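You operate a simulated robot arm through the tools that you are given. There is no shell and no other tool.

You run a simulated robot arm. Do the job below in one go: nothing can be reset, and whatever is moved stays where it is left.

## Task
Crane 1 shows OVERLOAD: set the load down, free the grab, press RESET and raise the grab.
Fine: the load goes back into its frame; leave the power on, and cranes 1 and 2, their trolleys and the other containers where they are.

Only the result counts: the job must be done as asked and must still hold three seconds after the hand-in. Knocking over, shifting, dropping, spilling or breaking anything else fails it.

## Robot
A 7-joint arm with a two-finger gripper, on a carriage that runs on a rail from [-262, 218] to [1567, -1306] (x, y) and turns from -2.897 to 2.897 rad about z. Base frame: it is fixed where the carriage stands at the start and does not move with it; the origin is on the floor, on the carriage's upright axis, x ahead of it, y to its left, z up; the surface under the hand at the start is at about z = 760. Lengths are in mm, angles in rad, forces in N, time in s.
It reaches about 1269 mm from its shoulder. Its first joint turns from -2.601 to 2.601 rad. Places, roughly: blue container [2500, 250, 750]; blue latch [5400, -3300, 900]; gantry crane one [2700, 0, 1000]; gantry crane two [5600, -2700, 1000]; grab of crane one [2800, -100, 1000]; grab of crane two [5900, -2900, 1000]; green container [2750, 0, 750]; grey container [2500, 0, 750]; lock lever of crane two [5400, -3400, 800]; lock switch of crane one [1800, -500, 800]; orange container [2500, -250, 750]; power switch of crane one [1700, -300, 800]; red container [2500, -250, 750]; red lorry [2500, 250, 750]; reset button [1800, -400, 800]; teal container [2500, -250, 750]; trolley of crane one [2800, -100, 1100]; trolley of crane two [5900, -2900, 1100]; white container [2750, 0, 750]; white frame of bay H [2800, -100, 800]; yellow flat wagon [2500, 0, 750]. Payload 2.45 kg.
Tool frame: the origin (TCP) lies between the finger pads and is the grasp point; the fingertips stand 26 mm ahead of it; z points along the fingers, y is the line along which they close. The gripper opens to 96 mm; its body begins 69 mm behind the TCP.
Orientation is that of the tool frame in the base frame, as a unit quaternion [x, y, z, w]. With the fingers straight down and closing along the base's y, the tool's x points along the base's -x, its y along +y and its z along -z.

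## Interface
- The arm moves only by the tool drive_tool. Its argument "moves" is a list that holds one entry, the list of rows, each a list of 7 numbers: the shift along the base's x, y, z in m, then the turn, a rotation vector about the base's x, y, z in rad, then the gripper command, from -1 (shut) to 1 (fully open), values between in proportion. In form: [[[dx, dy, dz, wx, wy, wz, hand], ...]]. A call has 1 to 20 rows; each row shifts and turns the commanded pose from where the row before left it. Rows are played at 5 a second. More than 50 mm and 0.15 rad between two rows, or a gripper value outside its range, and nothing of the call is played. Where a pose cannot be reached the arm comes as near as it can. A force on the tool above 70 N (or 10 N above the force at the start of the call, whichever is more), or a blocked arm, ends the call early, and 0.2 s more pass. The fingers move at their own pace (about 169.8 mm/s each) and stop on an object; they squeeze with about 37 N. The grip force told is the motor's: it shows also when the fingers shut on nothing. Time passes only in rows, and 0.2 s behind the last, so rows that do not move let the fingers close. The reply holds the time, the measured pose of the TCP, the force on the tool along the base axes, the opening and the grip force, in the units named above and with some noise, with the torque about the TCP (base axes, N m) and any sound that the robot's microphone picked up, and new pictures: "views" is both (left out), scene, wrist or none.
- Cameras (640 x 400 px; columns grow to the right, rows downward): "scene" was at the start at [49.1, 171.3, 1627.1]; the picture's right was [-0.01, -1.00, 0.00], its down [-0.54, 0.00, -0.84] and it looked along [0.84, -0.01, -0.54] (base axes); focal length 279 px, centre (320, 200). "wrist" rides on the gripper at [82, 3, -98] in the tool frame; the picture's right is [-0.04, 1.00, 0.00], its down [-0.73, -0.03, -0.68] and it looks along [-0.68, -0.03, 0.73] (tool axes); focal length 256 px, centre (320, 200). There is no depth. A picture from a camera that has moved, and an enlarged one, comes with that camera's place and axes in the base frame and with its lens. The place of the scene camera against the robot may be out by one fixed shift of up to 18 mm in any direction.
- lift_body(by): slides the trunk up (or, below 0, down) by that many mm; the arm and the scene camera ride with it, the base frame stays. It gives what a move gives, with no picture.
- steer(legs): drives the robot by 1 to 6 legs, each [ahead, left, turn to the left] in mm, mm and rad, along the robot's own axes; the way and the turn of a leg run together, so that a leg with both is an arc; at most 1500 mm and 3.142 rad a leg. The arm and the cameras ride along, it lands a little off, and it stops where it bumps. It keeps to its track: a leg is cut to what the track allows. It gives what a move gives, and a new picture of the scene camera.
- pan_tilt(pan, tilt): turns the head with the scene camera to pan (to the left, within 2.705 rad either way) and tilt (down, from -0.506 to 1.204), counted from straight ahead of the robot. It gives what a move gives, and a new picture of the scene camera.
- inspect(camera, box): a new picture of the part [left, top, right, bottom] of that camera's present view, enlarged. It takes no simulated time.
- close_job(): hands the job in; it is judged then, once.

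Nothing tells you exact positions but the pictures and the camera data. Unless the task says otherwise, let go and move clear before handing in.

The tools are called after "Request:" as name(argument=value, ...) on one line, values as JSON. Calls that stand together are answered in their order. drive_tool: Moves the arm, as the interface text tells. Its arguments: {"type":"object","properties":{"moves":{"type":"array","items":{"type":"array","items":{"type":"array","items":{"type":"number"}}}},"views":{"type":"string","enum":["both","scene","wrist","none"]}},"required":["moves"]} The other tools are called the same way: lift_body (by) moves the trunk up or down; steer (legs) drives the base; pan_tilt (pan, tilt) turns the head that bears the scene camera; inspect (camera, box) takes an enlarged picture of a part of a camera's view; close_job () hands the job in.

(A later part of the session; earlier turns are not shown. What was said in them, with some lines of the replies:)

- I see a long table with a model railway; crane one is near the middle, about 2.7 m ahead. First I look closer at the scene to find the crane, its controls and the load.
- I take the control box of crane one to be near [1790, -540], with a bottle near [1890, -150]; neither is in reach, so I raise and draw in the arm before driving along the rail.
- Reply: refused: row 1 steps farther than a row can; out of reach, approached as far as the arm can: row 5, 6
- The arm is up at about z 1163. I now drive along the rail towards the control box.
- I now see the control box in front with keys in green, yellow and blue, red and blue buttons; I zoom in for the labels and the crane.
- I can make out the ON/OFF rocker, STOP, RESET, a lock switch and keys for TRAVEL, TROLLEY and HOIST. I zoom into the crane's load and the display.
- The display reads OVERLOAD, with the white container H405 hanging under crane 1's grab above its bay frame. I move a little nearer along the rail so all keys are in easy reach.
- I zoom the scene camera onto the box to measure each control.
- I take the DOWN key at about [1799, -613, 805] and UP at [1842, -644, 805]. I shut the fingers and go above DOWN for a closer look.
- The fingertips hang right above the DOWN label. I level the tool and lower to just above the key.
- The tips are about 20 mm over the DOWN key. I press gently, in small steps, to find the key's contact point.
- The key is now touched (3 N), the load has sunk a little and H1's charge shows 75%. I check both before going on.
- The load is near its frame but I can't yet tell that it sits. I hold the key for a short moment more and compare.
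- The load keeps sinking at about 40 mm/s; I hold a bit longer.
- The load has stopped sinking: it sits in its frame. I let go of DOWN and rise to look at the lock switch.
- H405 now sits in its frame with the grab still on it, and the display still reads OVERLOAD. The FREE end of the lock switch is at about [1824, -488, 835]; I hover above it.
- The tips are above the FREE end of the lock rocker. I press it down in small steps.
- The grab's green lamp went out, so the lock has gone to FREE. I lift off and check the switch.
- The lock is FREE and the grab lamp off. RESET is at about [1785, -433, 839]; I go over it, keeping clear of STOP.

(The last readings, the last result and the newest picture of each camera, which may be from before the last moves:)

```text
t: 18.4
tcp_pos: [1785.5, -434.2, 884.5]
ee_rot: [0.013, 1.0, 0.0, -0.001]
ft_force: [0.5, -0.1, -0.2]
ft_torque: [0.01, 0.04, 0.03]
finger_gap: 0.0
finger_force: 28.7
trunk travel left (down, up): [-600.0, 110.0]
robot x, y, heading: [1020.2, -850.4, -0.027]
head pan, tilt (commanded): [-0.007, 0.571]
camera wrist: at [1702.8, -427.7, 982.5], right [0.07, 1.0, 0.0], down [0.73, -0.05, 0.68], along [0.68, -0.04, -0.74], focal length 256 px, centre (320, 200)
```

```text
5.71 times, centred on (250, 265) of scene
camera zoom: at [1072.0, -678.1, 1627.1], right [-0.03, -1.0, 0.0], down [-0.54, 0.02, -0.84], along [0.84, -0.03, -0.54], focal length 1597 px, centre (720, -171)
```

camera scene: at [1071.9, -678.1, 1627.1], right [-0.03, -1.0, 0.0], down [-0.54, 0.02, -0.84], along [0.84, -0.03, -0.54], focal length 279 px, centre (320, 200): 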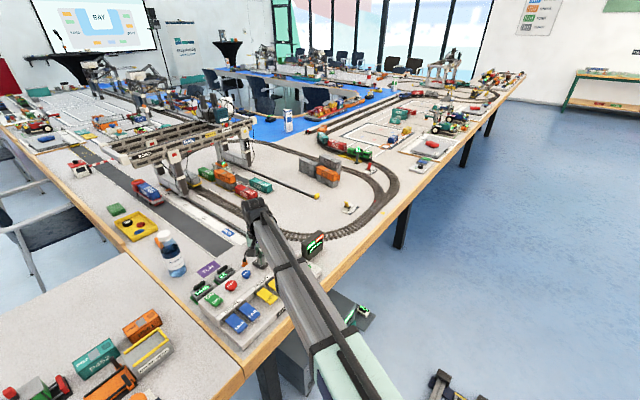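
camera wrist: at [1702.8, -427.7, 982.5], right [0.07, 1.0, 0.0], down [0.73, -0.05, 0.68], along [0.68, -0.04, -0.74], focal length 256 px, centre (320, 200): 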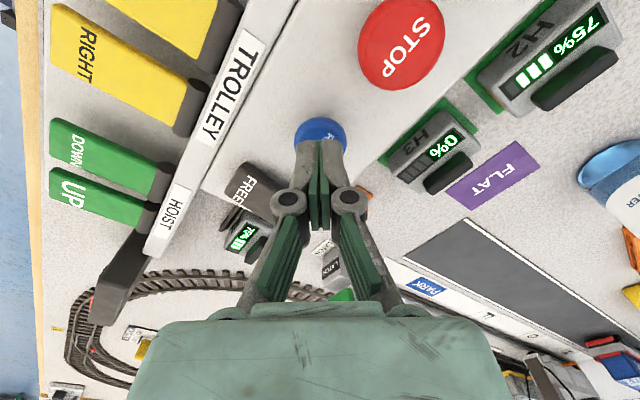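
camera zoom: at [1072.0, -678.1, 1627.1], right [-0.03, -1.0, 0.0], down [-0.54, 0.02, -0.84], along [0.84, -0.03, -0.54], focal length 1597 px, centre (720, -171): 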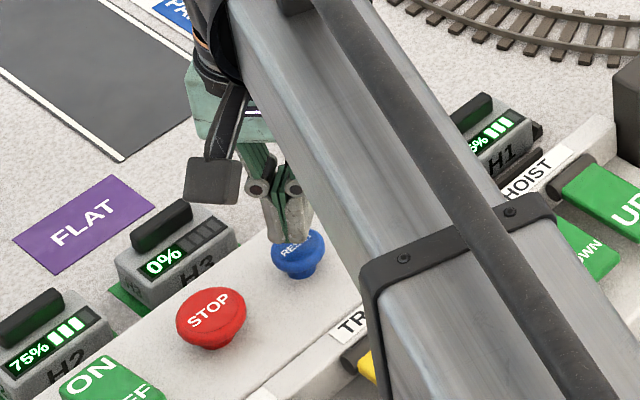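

The tips stand over the centre of RESET, STOP well clear. I press in small steps.

Request:
drive_tool(moves=[[[0, 0, -0.006, 0, 0, 0, -1], [0, 0, -0.006, 0, 0, 0, -1], [0, 0, -0.005, 0, 0, 0, -1], [0, 0, -0.004, 0, 0, 0, -1]]], views="wrist")

Request:
inspect(camera="scene", box=[200, 210, 360, 300])

```text
t: 19.4
tcp_pos: [1786.4, -434.0, 866.2]
ee_rot: [0.013, 1.0, 0.0, -0.001]
ft_force: [0.4, 0.6, 1.6]
ft_torque: [0.0, -0.06, 0.0]
finger_gap: 6.0
finger_force: 28.3
trunk travel left (down, up): [-600.0, 110.0]
robot x, y, heading: [1018.8, -846.3, -0.027]
head pan, tilt (commanded): [-0.007, 0.571]
heard: click
camera wrist: at [1703.3, -427.9, 963.1], right [0.07, 1.0, 0.0], down [0.73, -0.05, 0.68], along [0.68, -0.04, -0.74], focal length 256 px, centre (320, 200)
```

wrist: 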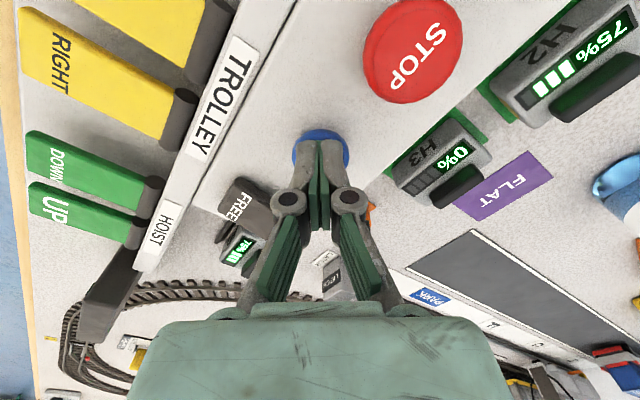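

```text
4.00 times, centred on (280, 255) of scene
camera zoom: at [1071.6, -678.3, 1627.1], right [-0.03, -1.0, 0.0], down [-0.54, 0.02, -0.84], along [0.84, -0.03, -0.54], focal length 1118 px, centre (480, -20)
```

zoom: 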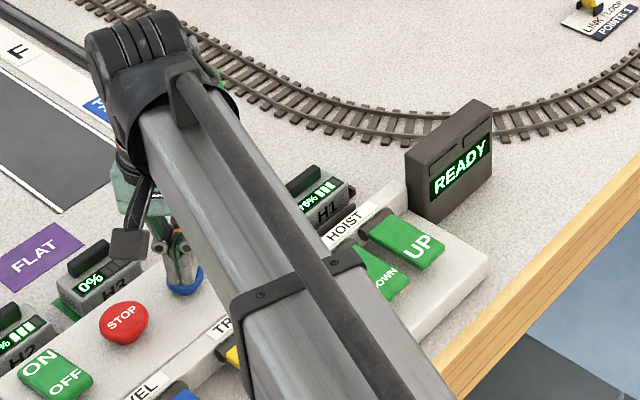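

A click, and the display now shows READY. I rise and go over to the HOIST UP key near [1838, -648].

Request:
drive_tool(moves=[[[0, 0, 0.03, 0, 0, 0, -1], [0, 0, 0.04, 0, 0, 0, -1], [0.01, -0.04, 0.02, 0, 0, 0, -1], [0.01, -0.045, 0, 0, 0, 0, -1], [0.01, -0.045, 0, 0, 0, 0, -1], [0.01, -0.045, 0, 0, 0, 0, -1], [0.012, -0.039, 0, 0, 0, 0, -1], [0, 0, -0.03, 0, 0, 0, -1], [0, 0, 0, 0, 0, 0, -1]]])

Request:
inspect(camera="wrist", box=[240, 20, 440, 180])

Request:
inspect(camera="scene", box=[180, 210, 340, 330])

Request:
inspect(camera="scene", box=[120, 100, 290, 200])

```text
t: 21.4
tcp_pos: [1837.7, -648.0, 924.8]
ee_rot: [0.013, 1.0, 0.0, 0.0]
ft_force: [0.4, -0.8, 0.3]
ft_torque: [-0.01, 0.01, 0.0]
finger_gap: 0.1
finger_force: 28.6
trunk travel left (down, up): [-600.0, 110.0]
robot x, y, heading: [1017.7, -847.1, -0.026]
head pan, tilt (commanded): [-0.007, 0.571]
camera scene: at [1071.9, -678.0, 1627.1], right [-0.03, -1.0, 0.0], down [-0.54, 0.02, -0.84], along [0.84, -0.03, -0.54], focal length 279 px, centre (320, 200)
camera wrist: at [1755.6, -641.9, 1021.9], right [0.07, 1.0, 0.0], down [0.73, -0.05, 0.68], along [0.68, -0.04, -0.74], focal length 256 px, centre (320, 200)
```

scene: 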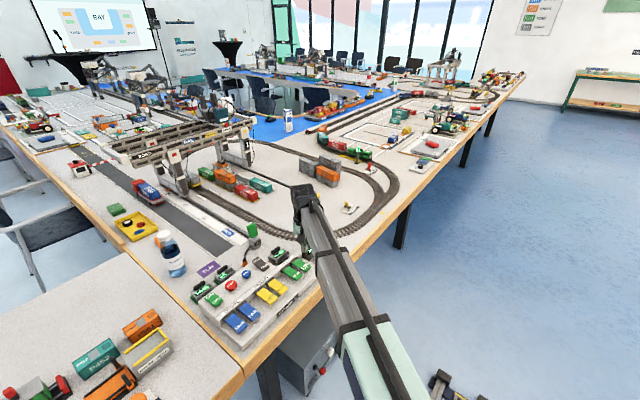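
wrist: 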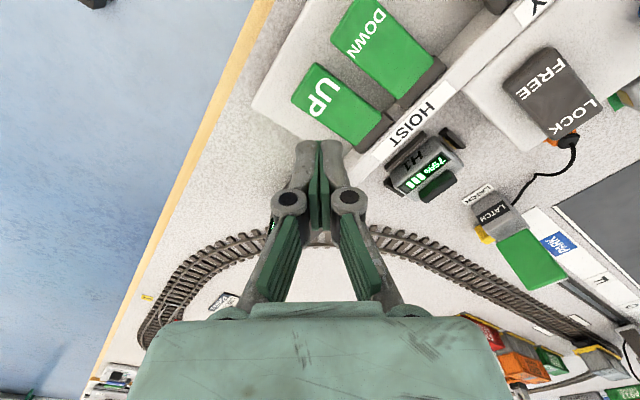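

```text
2.50 times, centred on (340, 100) of wrist
camera zoom: at [1755.6, -641.9, 1021.9], right [0.07, 1.0, 0.0], down [0.73, -0.05, 0.68], along [0.68, -0.04, -0.74], focal length 640 px, centre (270, 450)
```

zoom: 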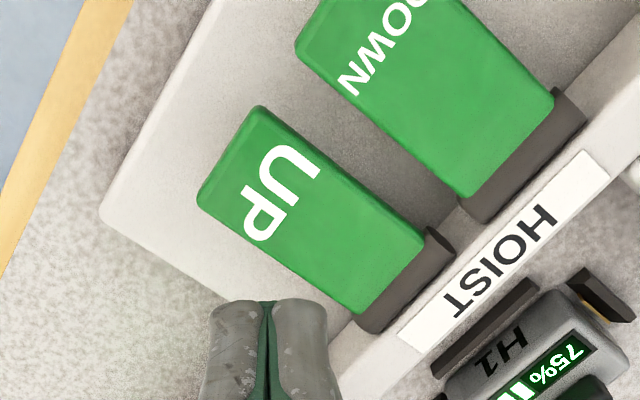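

```text
3.33 times, centred on (260, 270) of scene
camera zoom: at [1071.9, -678.0, 1627.1], right [-0.03, -1.0, 0.0], down [-0.54, 0.02, -0.84], along [0.84, -0.03, -0.54], focal length 931 px, centre (520, -33)
```

zoom: 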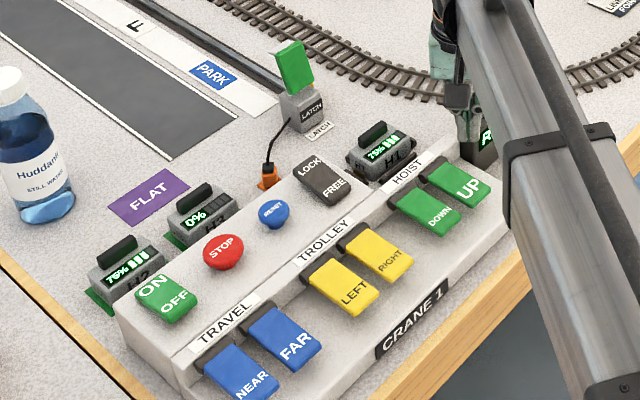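

```text
3.76 times, centred on (205, 150) of scene
camera zoom: at [1071.9, -678.0, 1627.1], right [-0.03, -1.0, 0.0], down [-0.54, 0.02, -0.84], along [0.84, -0.03, -0.54], focal length 1052 px, centre (753, 388)
```

zoom: 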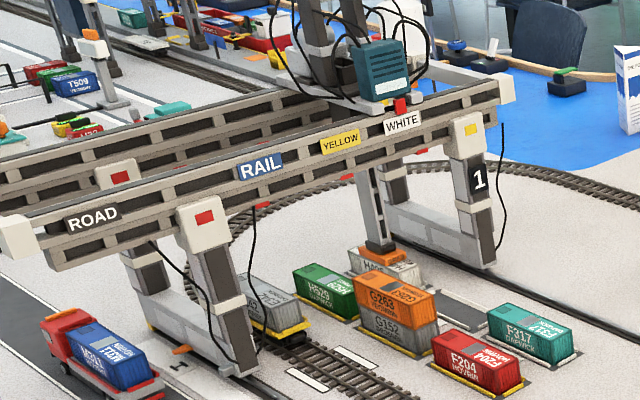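

The tips are right over the UP label. I lower onto the key and press as I did with DOWN.

Request:
drive_tool(moves=[[[0, 0, -0.04, 0, 0, 0, -1], [0, 0, -0.035, 0, 0, 0, -1], [0, 0, -0.007, 0, 0, 0, -1], [0, 0, -0.005, 0, 0, 0, -1], [0, 0, -0.004, 0, 0, 0, -1]]], views="wrist")

Request:
inspect(camera="scene", box=[200, 120, 280, 180])

Request:
inspect(camera="scene", box=[240, 220, 340, 290])

```text
t: 22.6
tcp_pos: [1837.1, -648.9, 835.4]
ee_rot: [0.012, 1.0, 0.0, -0.001]
ft_force: [-2.2, -1.1, 2.3]
ft_torque: [0.01, -0.01, -0.02]
finger_gap: 0.0
finger_force: 28.6
trunk travel left (down, up): [-600.0, 110.0]
robot x, y, heading: [1016.0, -847.8, -0.027]
head pan, tilt (commanded): [-0.007, 0.571]
camera wrist: at [1754.9, -641.8, 932.6], right [0.07, 1.0, 0.0], down [0.73, -0.05, 0.68], along [0.68, -0.04, -0.74], focal length 256 px, centre (320, 200)
```

wrist: 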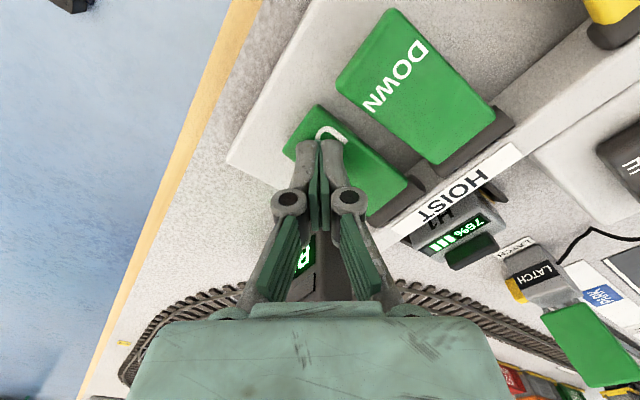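

```text
6.67 times, centred on (240, 150) of scene
camera zoom: at [1071.2, -678.4, 1627.1], right [-0.03, -1.0, 0.0], down [-0.54, 0.02, -0.84], along [0.84, -0.03, -0.54], focal length 1863 px, centre (853, 533)
```

zoom: 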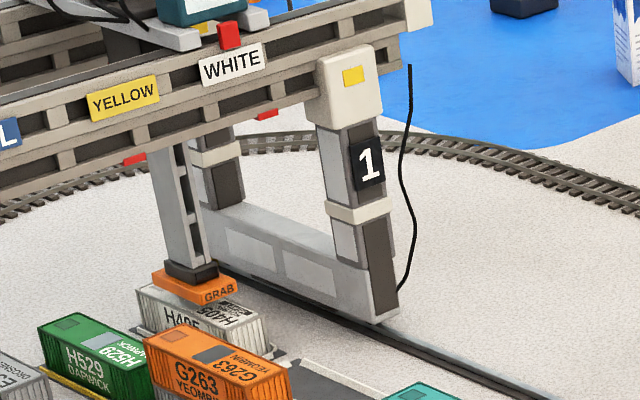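

```text
5.71 times, centred on (290, 255) of scene
camera zoom: at [1071.2, -678.4, 1627.1], right [-0.03, -1.0, 0.0], down [-0.54, 0.02, -0.84], along [0.84, -0.03, -0.54], focal length 1597 px, centre (491, -114)
```

zoom: 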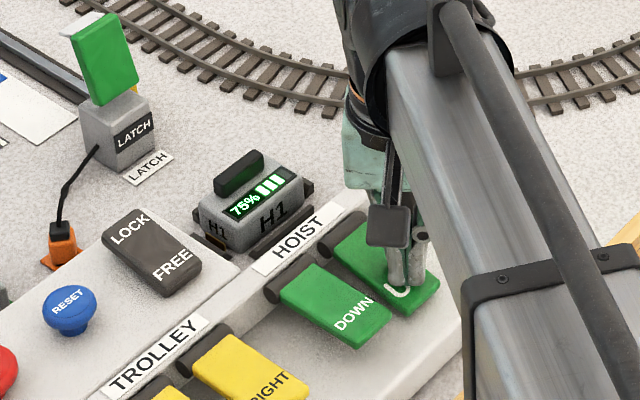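

The grab is rising free of H405 and the load stays in its frame. I hold UP on.

Request:
drive_tool(moves=[[[0, 0, -0.001, 0, 0, 0, -1], [0, 0, 0, 0, 0, 0, -1], [0, 0, 0, 0, 0, 0, -1]]], views="wrist")

Request:
inspect(camera="scene", box=[200, 120, 280, 180])

```text
t: 23.4
tcp_pos: [1838.5, -648.2, 834.5]
ee_rot: [0.013, 1.0, 0.0, -0.001]
ft_force: [-0.1, -0.3, 2.5]
ft_torque: [0.06, -0.01, -0.01]
finger_gap: 0.0
finger_force: 28.9
trunk travel left (down, up): [-600.0, 110.0]
robot x, y, heading: [1018.8, -844.9, -0.029]
head pan, tilt (commanded): [-0.007, 0.571]
camera wrist: at [1755.0, -641.7, 932.1], right [0.07, 1.0, 0.0], down [0.73, -0.05, 0.68], along [0.68, -0.04, -0.74], focal length 256 px, centre (320, 200)
```

wrist: 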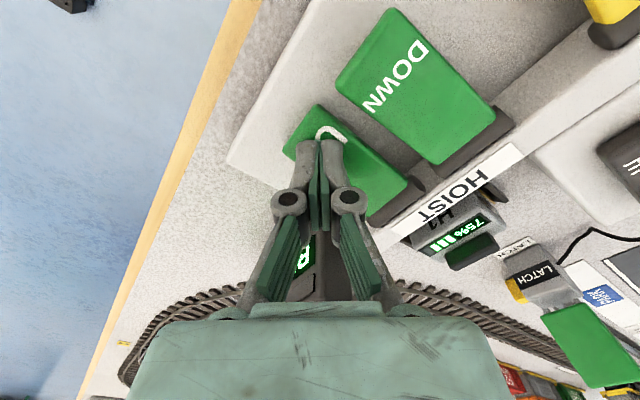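

```text
6.67 times, centred on (240, 150) of scene
camera zoom: at [1071.3, -678.3, 1627.1], right [-0.03, -1.0, 0.0], down [-0.54, 0.02, -0.84], along [0.84, -0.03, -0.54], focal length 1863 px, centre (853, 533)
```

zoom: 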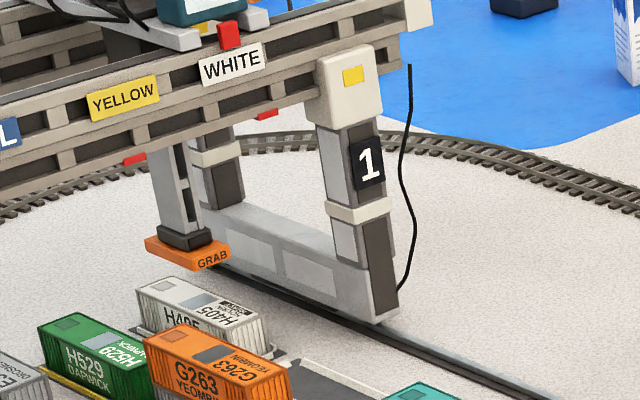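

The grab keeps rising; battery H1 still shows 75%. I go on holding UP until it stops at the top.

Request:
drive_tool(moves=[[[0, 0, 0, 0, 0, 0, -1], [0, 0, 0, 0, 0, 0, -1], [0, 0, 0, 0, 0, 0, -1], [0, 0, 0, 0, 0, 0, -1], [0, 0, 0, 0, 0, 0, -1], [0, 0, 0, 0, 0, 0, -1]]], views="wrist")

Request:
inspect(camera="scene", box=[200, 110, 280, 170])

```text
t: 24.8
tcp_pos: [1836.5, -647.5, 835.6]
ee_rot: [0.013, 1.0, 0.001, 0.0]
ft_force: [-0.6, 0.5, 3.3]
ft_torque: [-0.01, -0.01, 0.0]
finger_gap: 0.3
finger_force: 28.2
trunk travel left (down, up): [-600.0, 110.0]
robot x, y, heading: [1017.6, -844.2, -0.026]
head pan, tilt (commanded): [-0.007, 0.571]
camera wrist: at [1754.9, -641.7, 932.1], right [0.07, 1.0, 0.0], down [0.73, -0.05, 0.68], along [0.68, -0.04, -0.74], focal length 256 px, centre (320, 200)
```

wrist: 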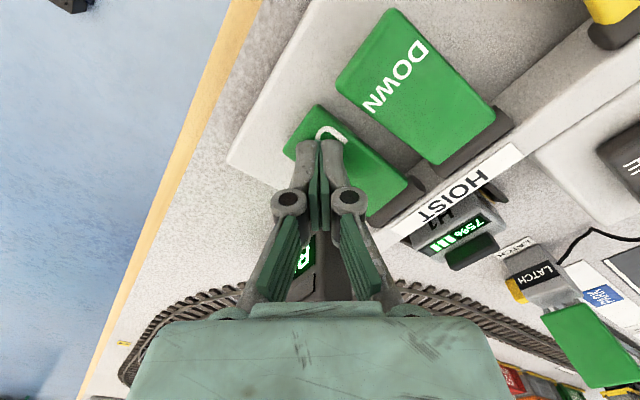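

```text
6.67 times, centred on (240, 140) of scene
camera zoom: at [1071.3, -678.3, 1627.1], right [-0.03, -1.0, 0.0], down [-0.54, 0.02, -0.84], along [0.84, -0.03, -0.54], focal length 1863 px, centre (853, 600)
```

zoom: 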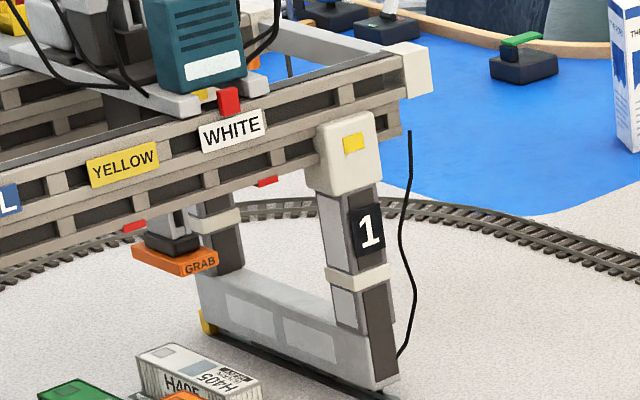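

Still rising; I keep holding and check whether it stops.

Request:
drive_tool(moves=[[[0, 0, 0, 0, 0, 0, -1], [0, 0, 0, 0, 0, 0, -1], [0, 0, 0, 0, 0, 0, -1], [0, 0, 0, 0, 0, 0, -1], [0, 0, 0, 0, 0, 0, -1], [0, 0, 0, 0, 0, 0, -1]]], views="wrist")

Request:
inspect(camera="scene", box=[200, 110, 280, 170])

```text
t: 26.1
tcp_pos: [1838.4, -648.5, 835.0]
ee_rot: [0.013, 1.0, 0.0, -0.001]
ft_force: [-0.3, -1.2, 3.2]
ft_torque: [-0.01, -0.03, 0.01]
finger_gap: 0.0
finger_force: 28.5
trunk travel left (down, up): [-600.0, 110.0]
robot x, y, heading: [1015.7, -849.0, -0.031]
head pan, tilt (commanded): [-0.007, 0.571]
camera wrist: at [1754.9, -641.7, 932.1], right [0.07, 1.0, 0.0], down [0.73, -0.05, 0.68], along [0.68, -0.04, -0.74], focal length 256 px, centre (320, 200)
```

wrist: 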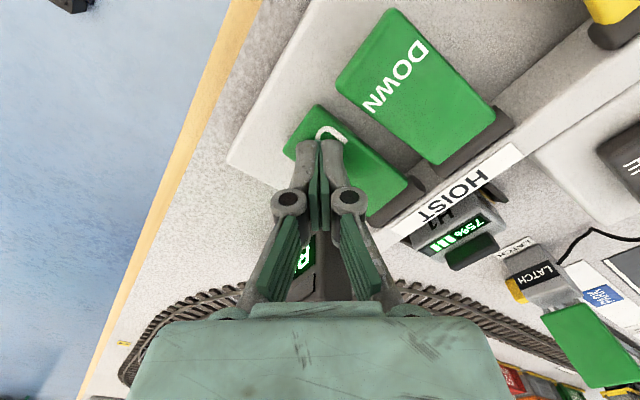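

```text
6.67 times, centred on (240, 140) of scene
camera zoom: at [1071.3, -678.3, 1627.1], right [-0.03, -1.0, 0.0], down [-0.54, 0.02, -0.84], along [0.84, -0.03, -0.54], focal length 1863 px, centre (853, 600)
```

zoom: 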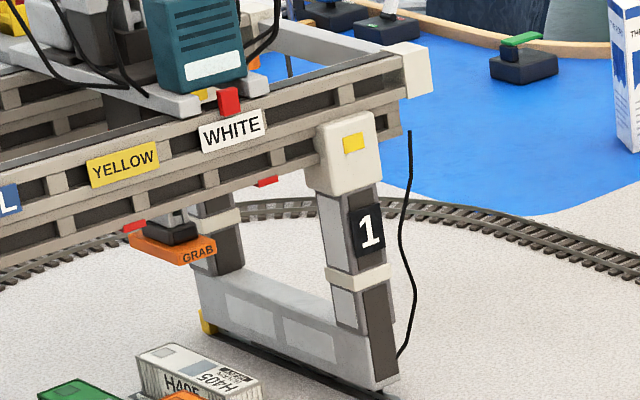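

It rose only a little in the last stretch, so the top is likely reached; one more short hold to confirm.

Request:
drive_tool(moves=[[[0, 0, 0, 0, 0, 0, -1], [0, 0, 0, 0, 0, 0, -1], [0, 0, 0, 0, 0, 0, -1]]], views="none")

Request:
inspect(camera="scene", box=[200, 110, 280, 170])

Request:
inspect(camera="wrist", box=[400, 180, 520, 280])

```text
t: 26.9
tcp_pos: [1837.2, -648.1, 835.3]
ee_rot: [0.013, 1.0, 0.0, -0.001]
ft_force: [0.3, -1.0, 3.3]
ft_torque: [-0.01, -0.01, 0.01]
finger_gap: 0.0
finger_force: 28.1
trunk travel left (down, up): [-600.0, 110.0]
robot x, y, heading: [1016.8, -845.4, -0.029]
head pan, tilt (commanded): [-0.007, 0.571]
```

```text
6.67 times, centred on (240, 140) of scene
camera zoom: at [1071.3, -678.3, 1627.1], right [-0.03, -1.0, 0.0], down [-0.54, 0.02, -0.84], along [0.84, -0.03, -0.54], focal length 1863 px, centre (853, 600)
```

zoom: 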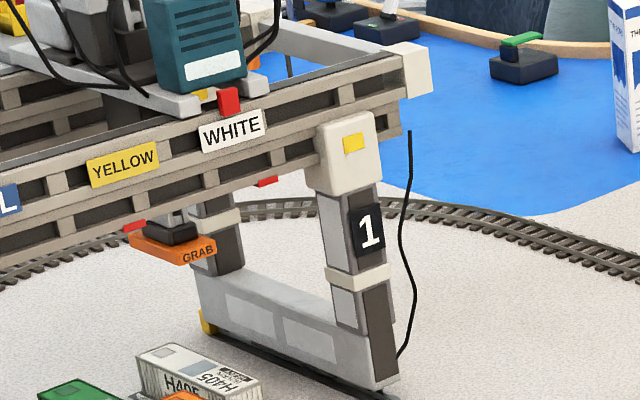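

```text
4.00 times, centred on (460, 230) of wrist
camera zoom: at [1754.9, -641.7, 932.2], right [0.07, 1.0, 0.0], down [0.73, -0.05, 0.68], along [0.68, -0.04, -0.74], focal length 1024 px, centre (-240, 80)
```

zoom: 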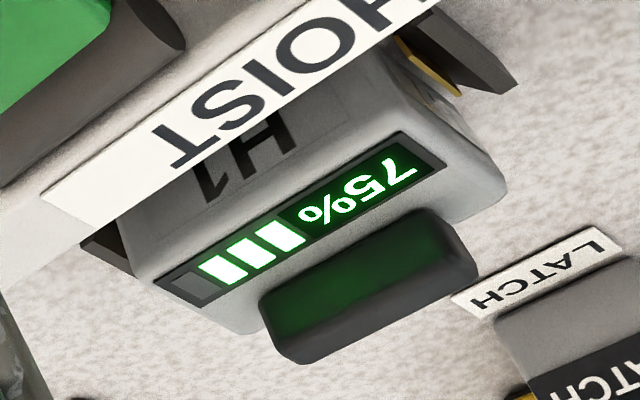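

The grab has stopped at its top, empty, and H405 stays below. I let go of UP, rise well clear and check everything.

Request:
drive_tool(moves=[[[0, 0, 0.03, 0, 0, 0, -1], [0, 0, 0.04, 0, 0, 0, -1], [0, 0, 0.045, 0, 0, 0, -1], [-0.02, 0, 0.04, 0, 0, 0, -1], [-0.03, 0, 0.035, 0, 0, 0, -1], [-0.03, -0.02, 0.03, 0, 0, 0, -1], [-0.03, -0.02, 0.03, 0, 0, 0, -1], [-0.03, -0.02, 0.02, 0, 0, 0, -1], [0, 0, 0, 0, 0, 0, -1]]])

Request:
inspect(camera="scene", box=[180, 100, 300, 190])

Request:
inspect(camera="scene", box=[180, 200, 360, 340])

Request:
inspect(camera="wrist", box=[160, 40, 480, 300])

```text
t: 28.9
tcp_pos: [1699.6, -709.5, 1106.1]
ee_rot: [0.014, 1.0, 0.001, 0.0]
ft_force: [-0.9, 0.4, -0.2]
ft_torque: [-0.01, -0.04, 0.0]
finger_gap: 0.2
finger_force: 28.7
trunk travel left (down, up): [-600.0, 110.0]
robot x, y, heading: [1014.6, -847.8, -0.021]
head pan, tilt (commanded): [-0.007, 0.571]
camera scene: at [1071.4, -678.5, 1627.1], right [-0.03, -1.0, 0.0], down [-0.54, 0.02, -0.84], along [0.84, -0.03, -0.54], focal length 279 px, centre (320, 200)
camera wrist: at [1616.4, -703.4, 1203.4], right [0.07, 1.0, 0.0], down [0.73, -0.05, 0.68], along [0.68, -0.04, -0.74], focal length 256 px, centre (320, 200)
```

scene: 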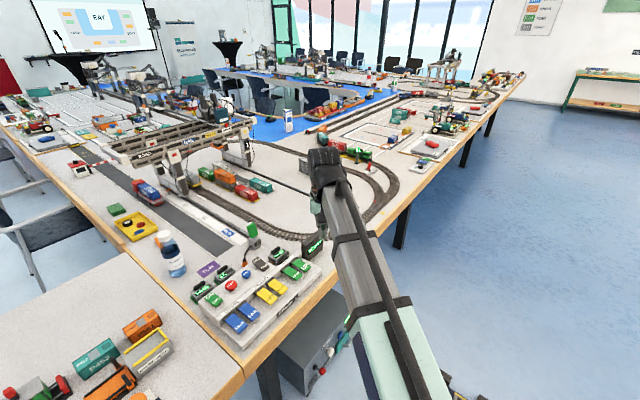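
wrist: 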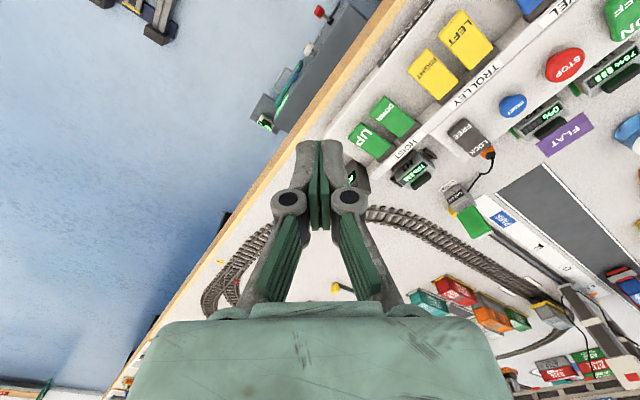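

```text
4.44 times, centred on (240, 145) of scene
camera zoom: at [1071.4, -678.5, 1627.1], right [-0.03, -1.0, 0.0], down [-0.54, 0.02, -0.84], along [0.84, -0.03, -0.54], focal length 1242 px, centre (676, 444)
```

zoom: 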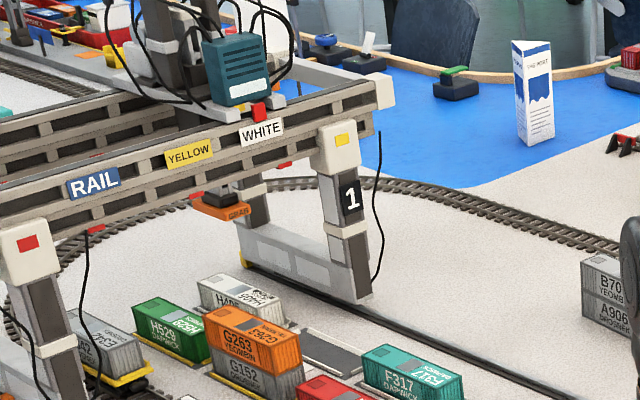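

```text
2.86 times, centred on (270, 270) of scene
camera zoom: at [1071.4, -678.5, 1627.1], right [-0.03, -1.0, 0.0], down [-0.54, 0.02, -0.84], along [0.84, -0.03, -0.54], focal length 798 px, centre (463, 0)
```

zoom: 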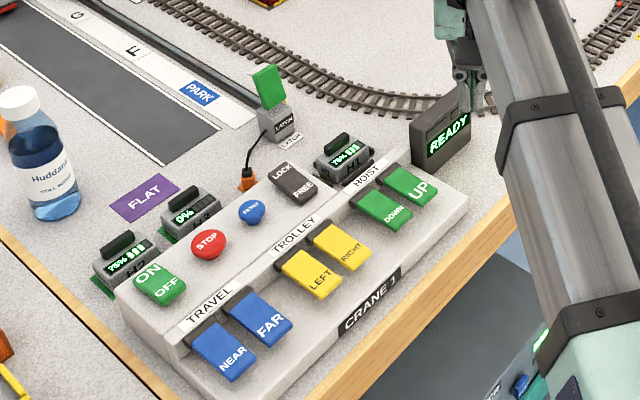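

```text
1.54 times, centred on (320, 170) of wrist
camera zoom: at [1616.4, -703.4, 1203.4], right [0.07, 1.0, 0.0], down [0.73, -0.05, 0.68], along [0.68, -0.04, -0.74], focal length 394 px, centre (320, 246)
```

zoom: 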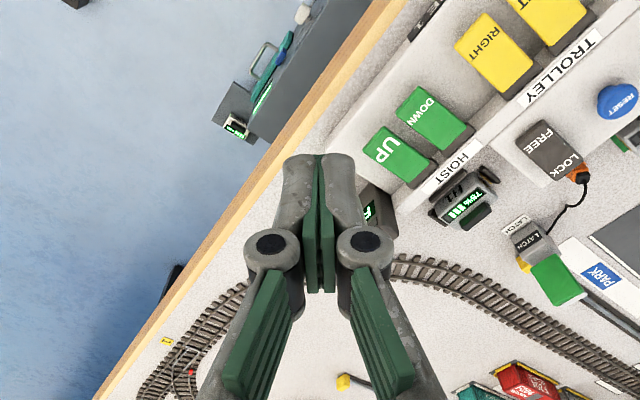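

The display shows READY, the power is on, the grab is up and the keys are released. One last close look at H405 in its frame.

Request:
inspect(camera="scene", box=[208, 155, 264, 190])

Request:
inspect(camera="scene", box=[90, 100, 290, 225])

```text
11.43 times, centred on (236, 172) of scene
camera zoom: at [1071.4, -678.5, 1627.1], right [-0.03, -1.0, 0.0], down [-0.54, 0.02, -0.84], along [0.84, -0.03, -0.54], focal length 3193 px, centre (1280, 514)
```

zoom: 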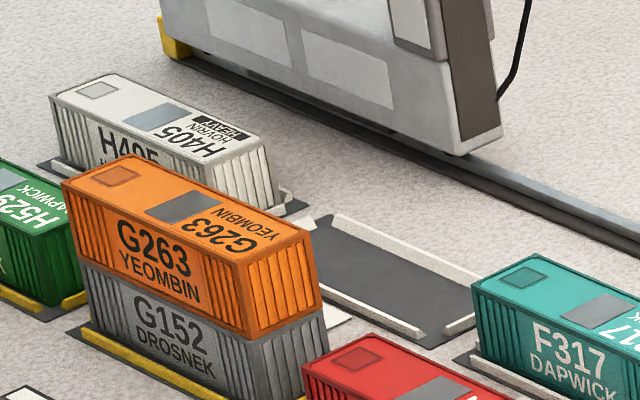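

```text
3.20 times, centred on (190, 162) of scene
camera zoom: at [1071.4, -678.5, 1627.1], right [-0.03, -1.0, 0.0], down [-0.54, 0.02, -0.84], along [0.84, -0.03, -0.54], focal length 894 px, centre (736, 320)
```

zoom: 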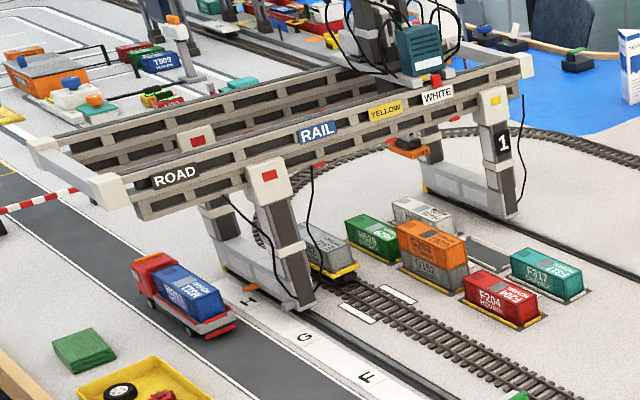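

H405 sits squarely in its white frame, the grab hangs empty at the top, the display shows READY, the power is ON and the arm is clear. I hand the job in.

Request:
close_job()

```text
The job is handed in.
```

Crane 1's overload is cleared and the job is handed in; no verdict came back with the hand-in.

- **Load:** the white container H405 was lowered into its frame in bay H and sits there square.
- **Grab:** the lock switch is on FREE, the grab's lamp is out, and the grab hangs empty at the top of its travel.
- **Reset:** RESET clicked when pressed and the display changed from OVERLOAD to READY.
- **Left as it was:** the power is still ON. I pressed none of the travel, trolley or STOP controls. Crane 1, its trolley and the other containers look unmoved in the last pictures, and I did nothing at crane 2.

The display on H1, the unit beside the HOIST keys, dropped from 100% to 75% when I pressed DOWN and stayed there. I took it to be the crane's battery.
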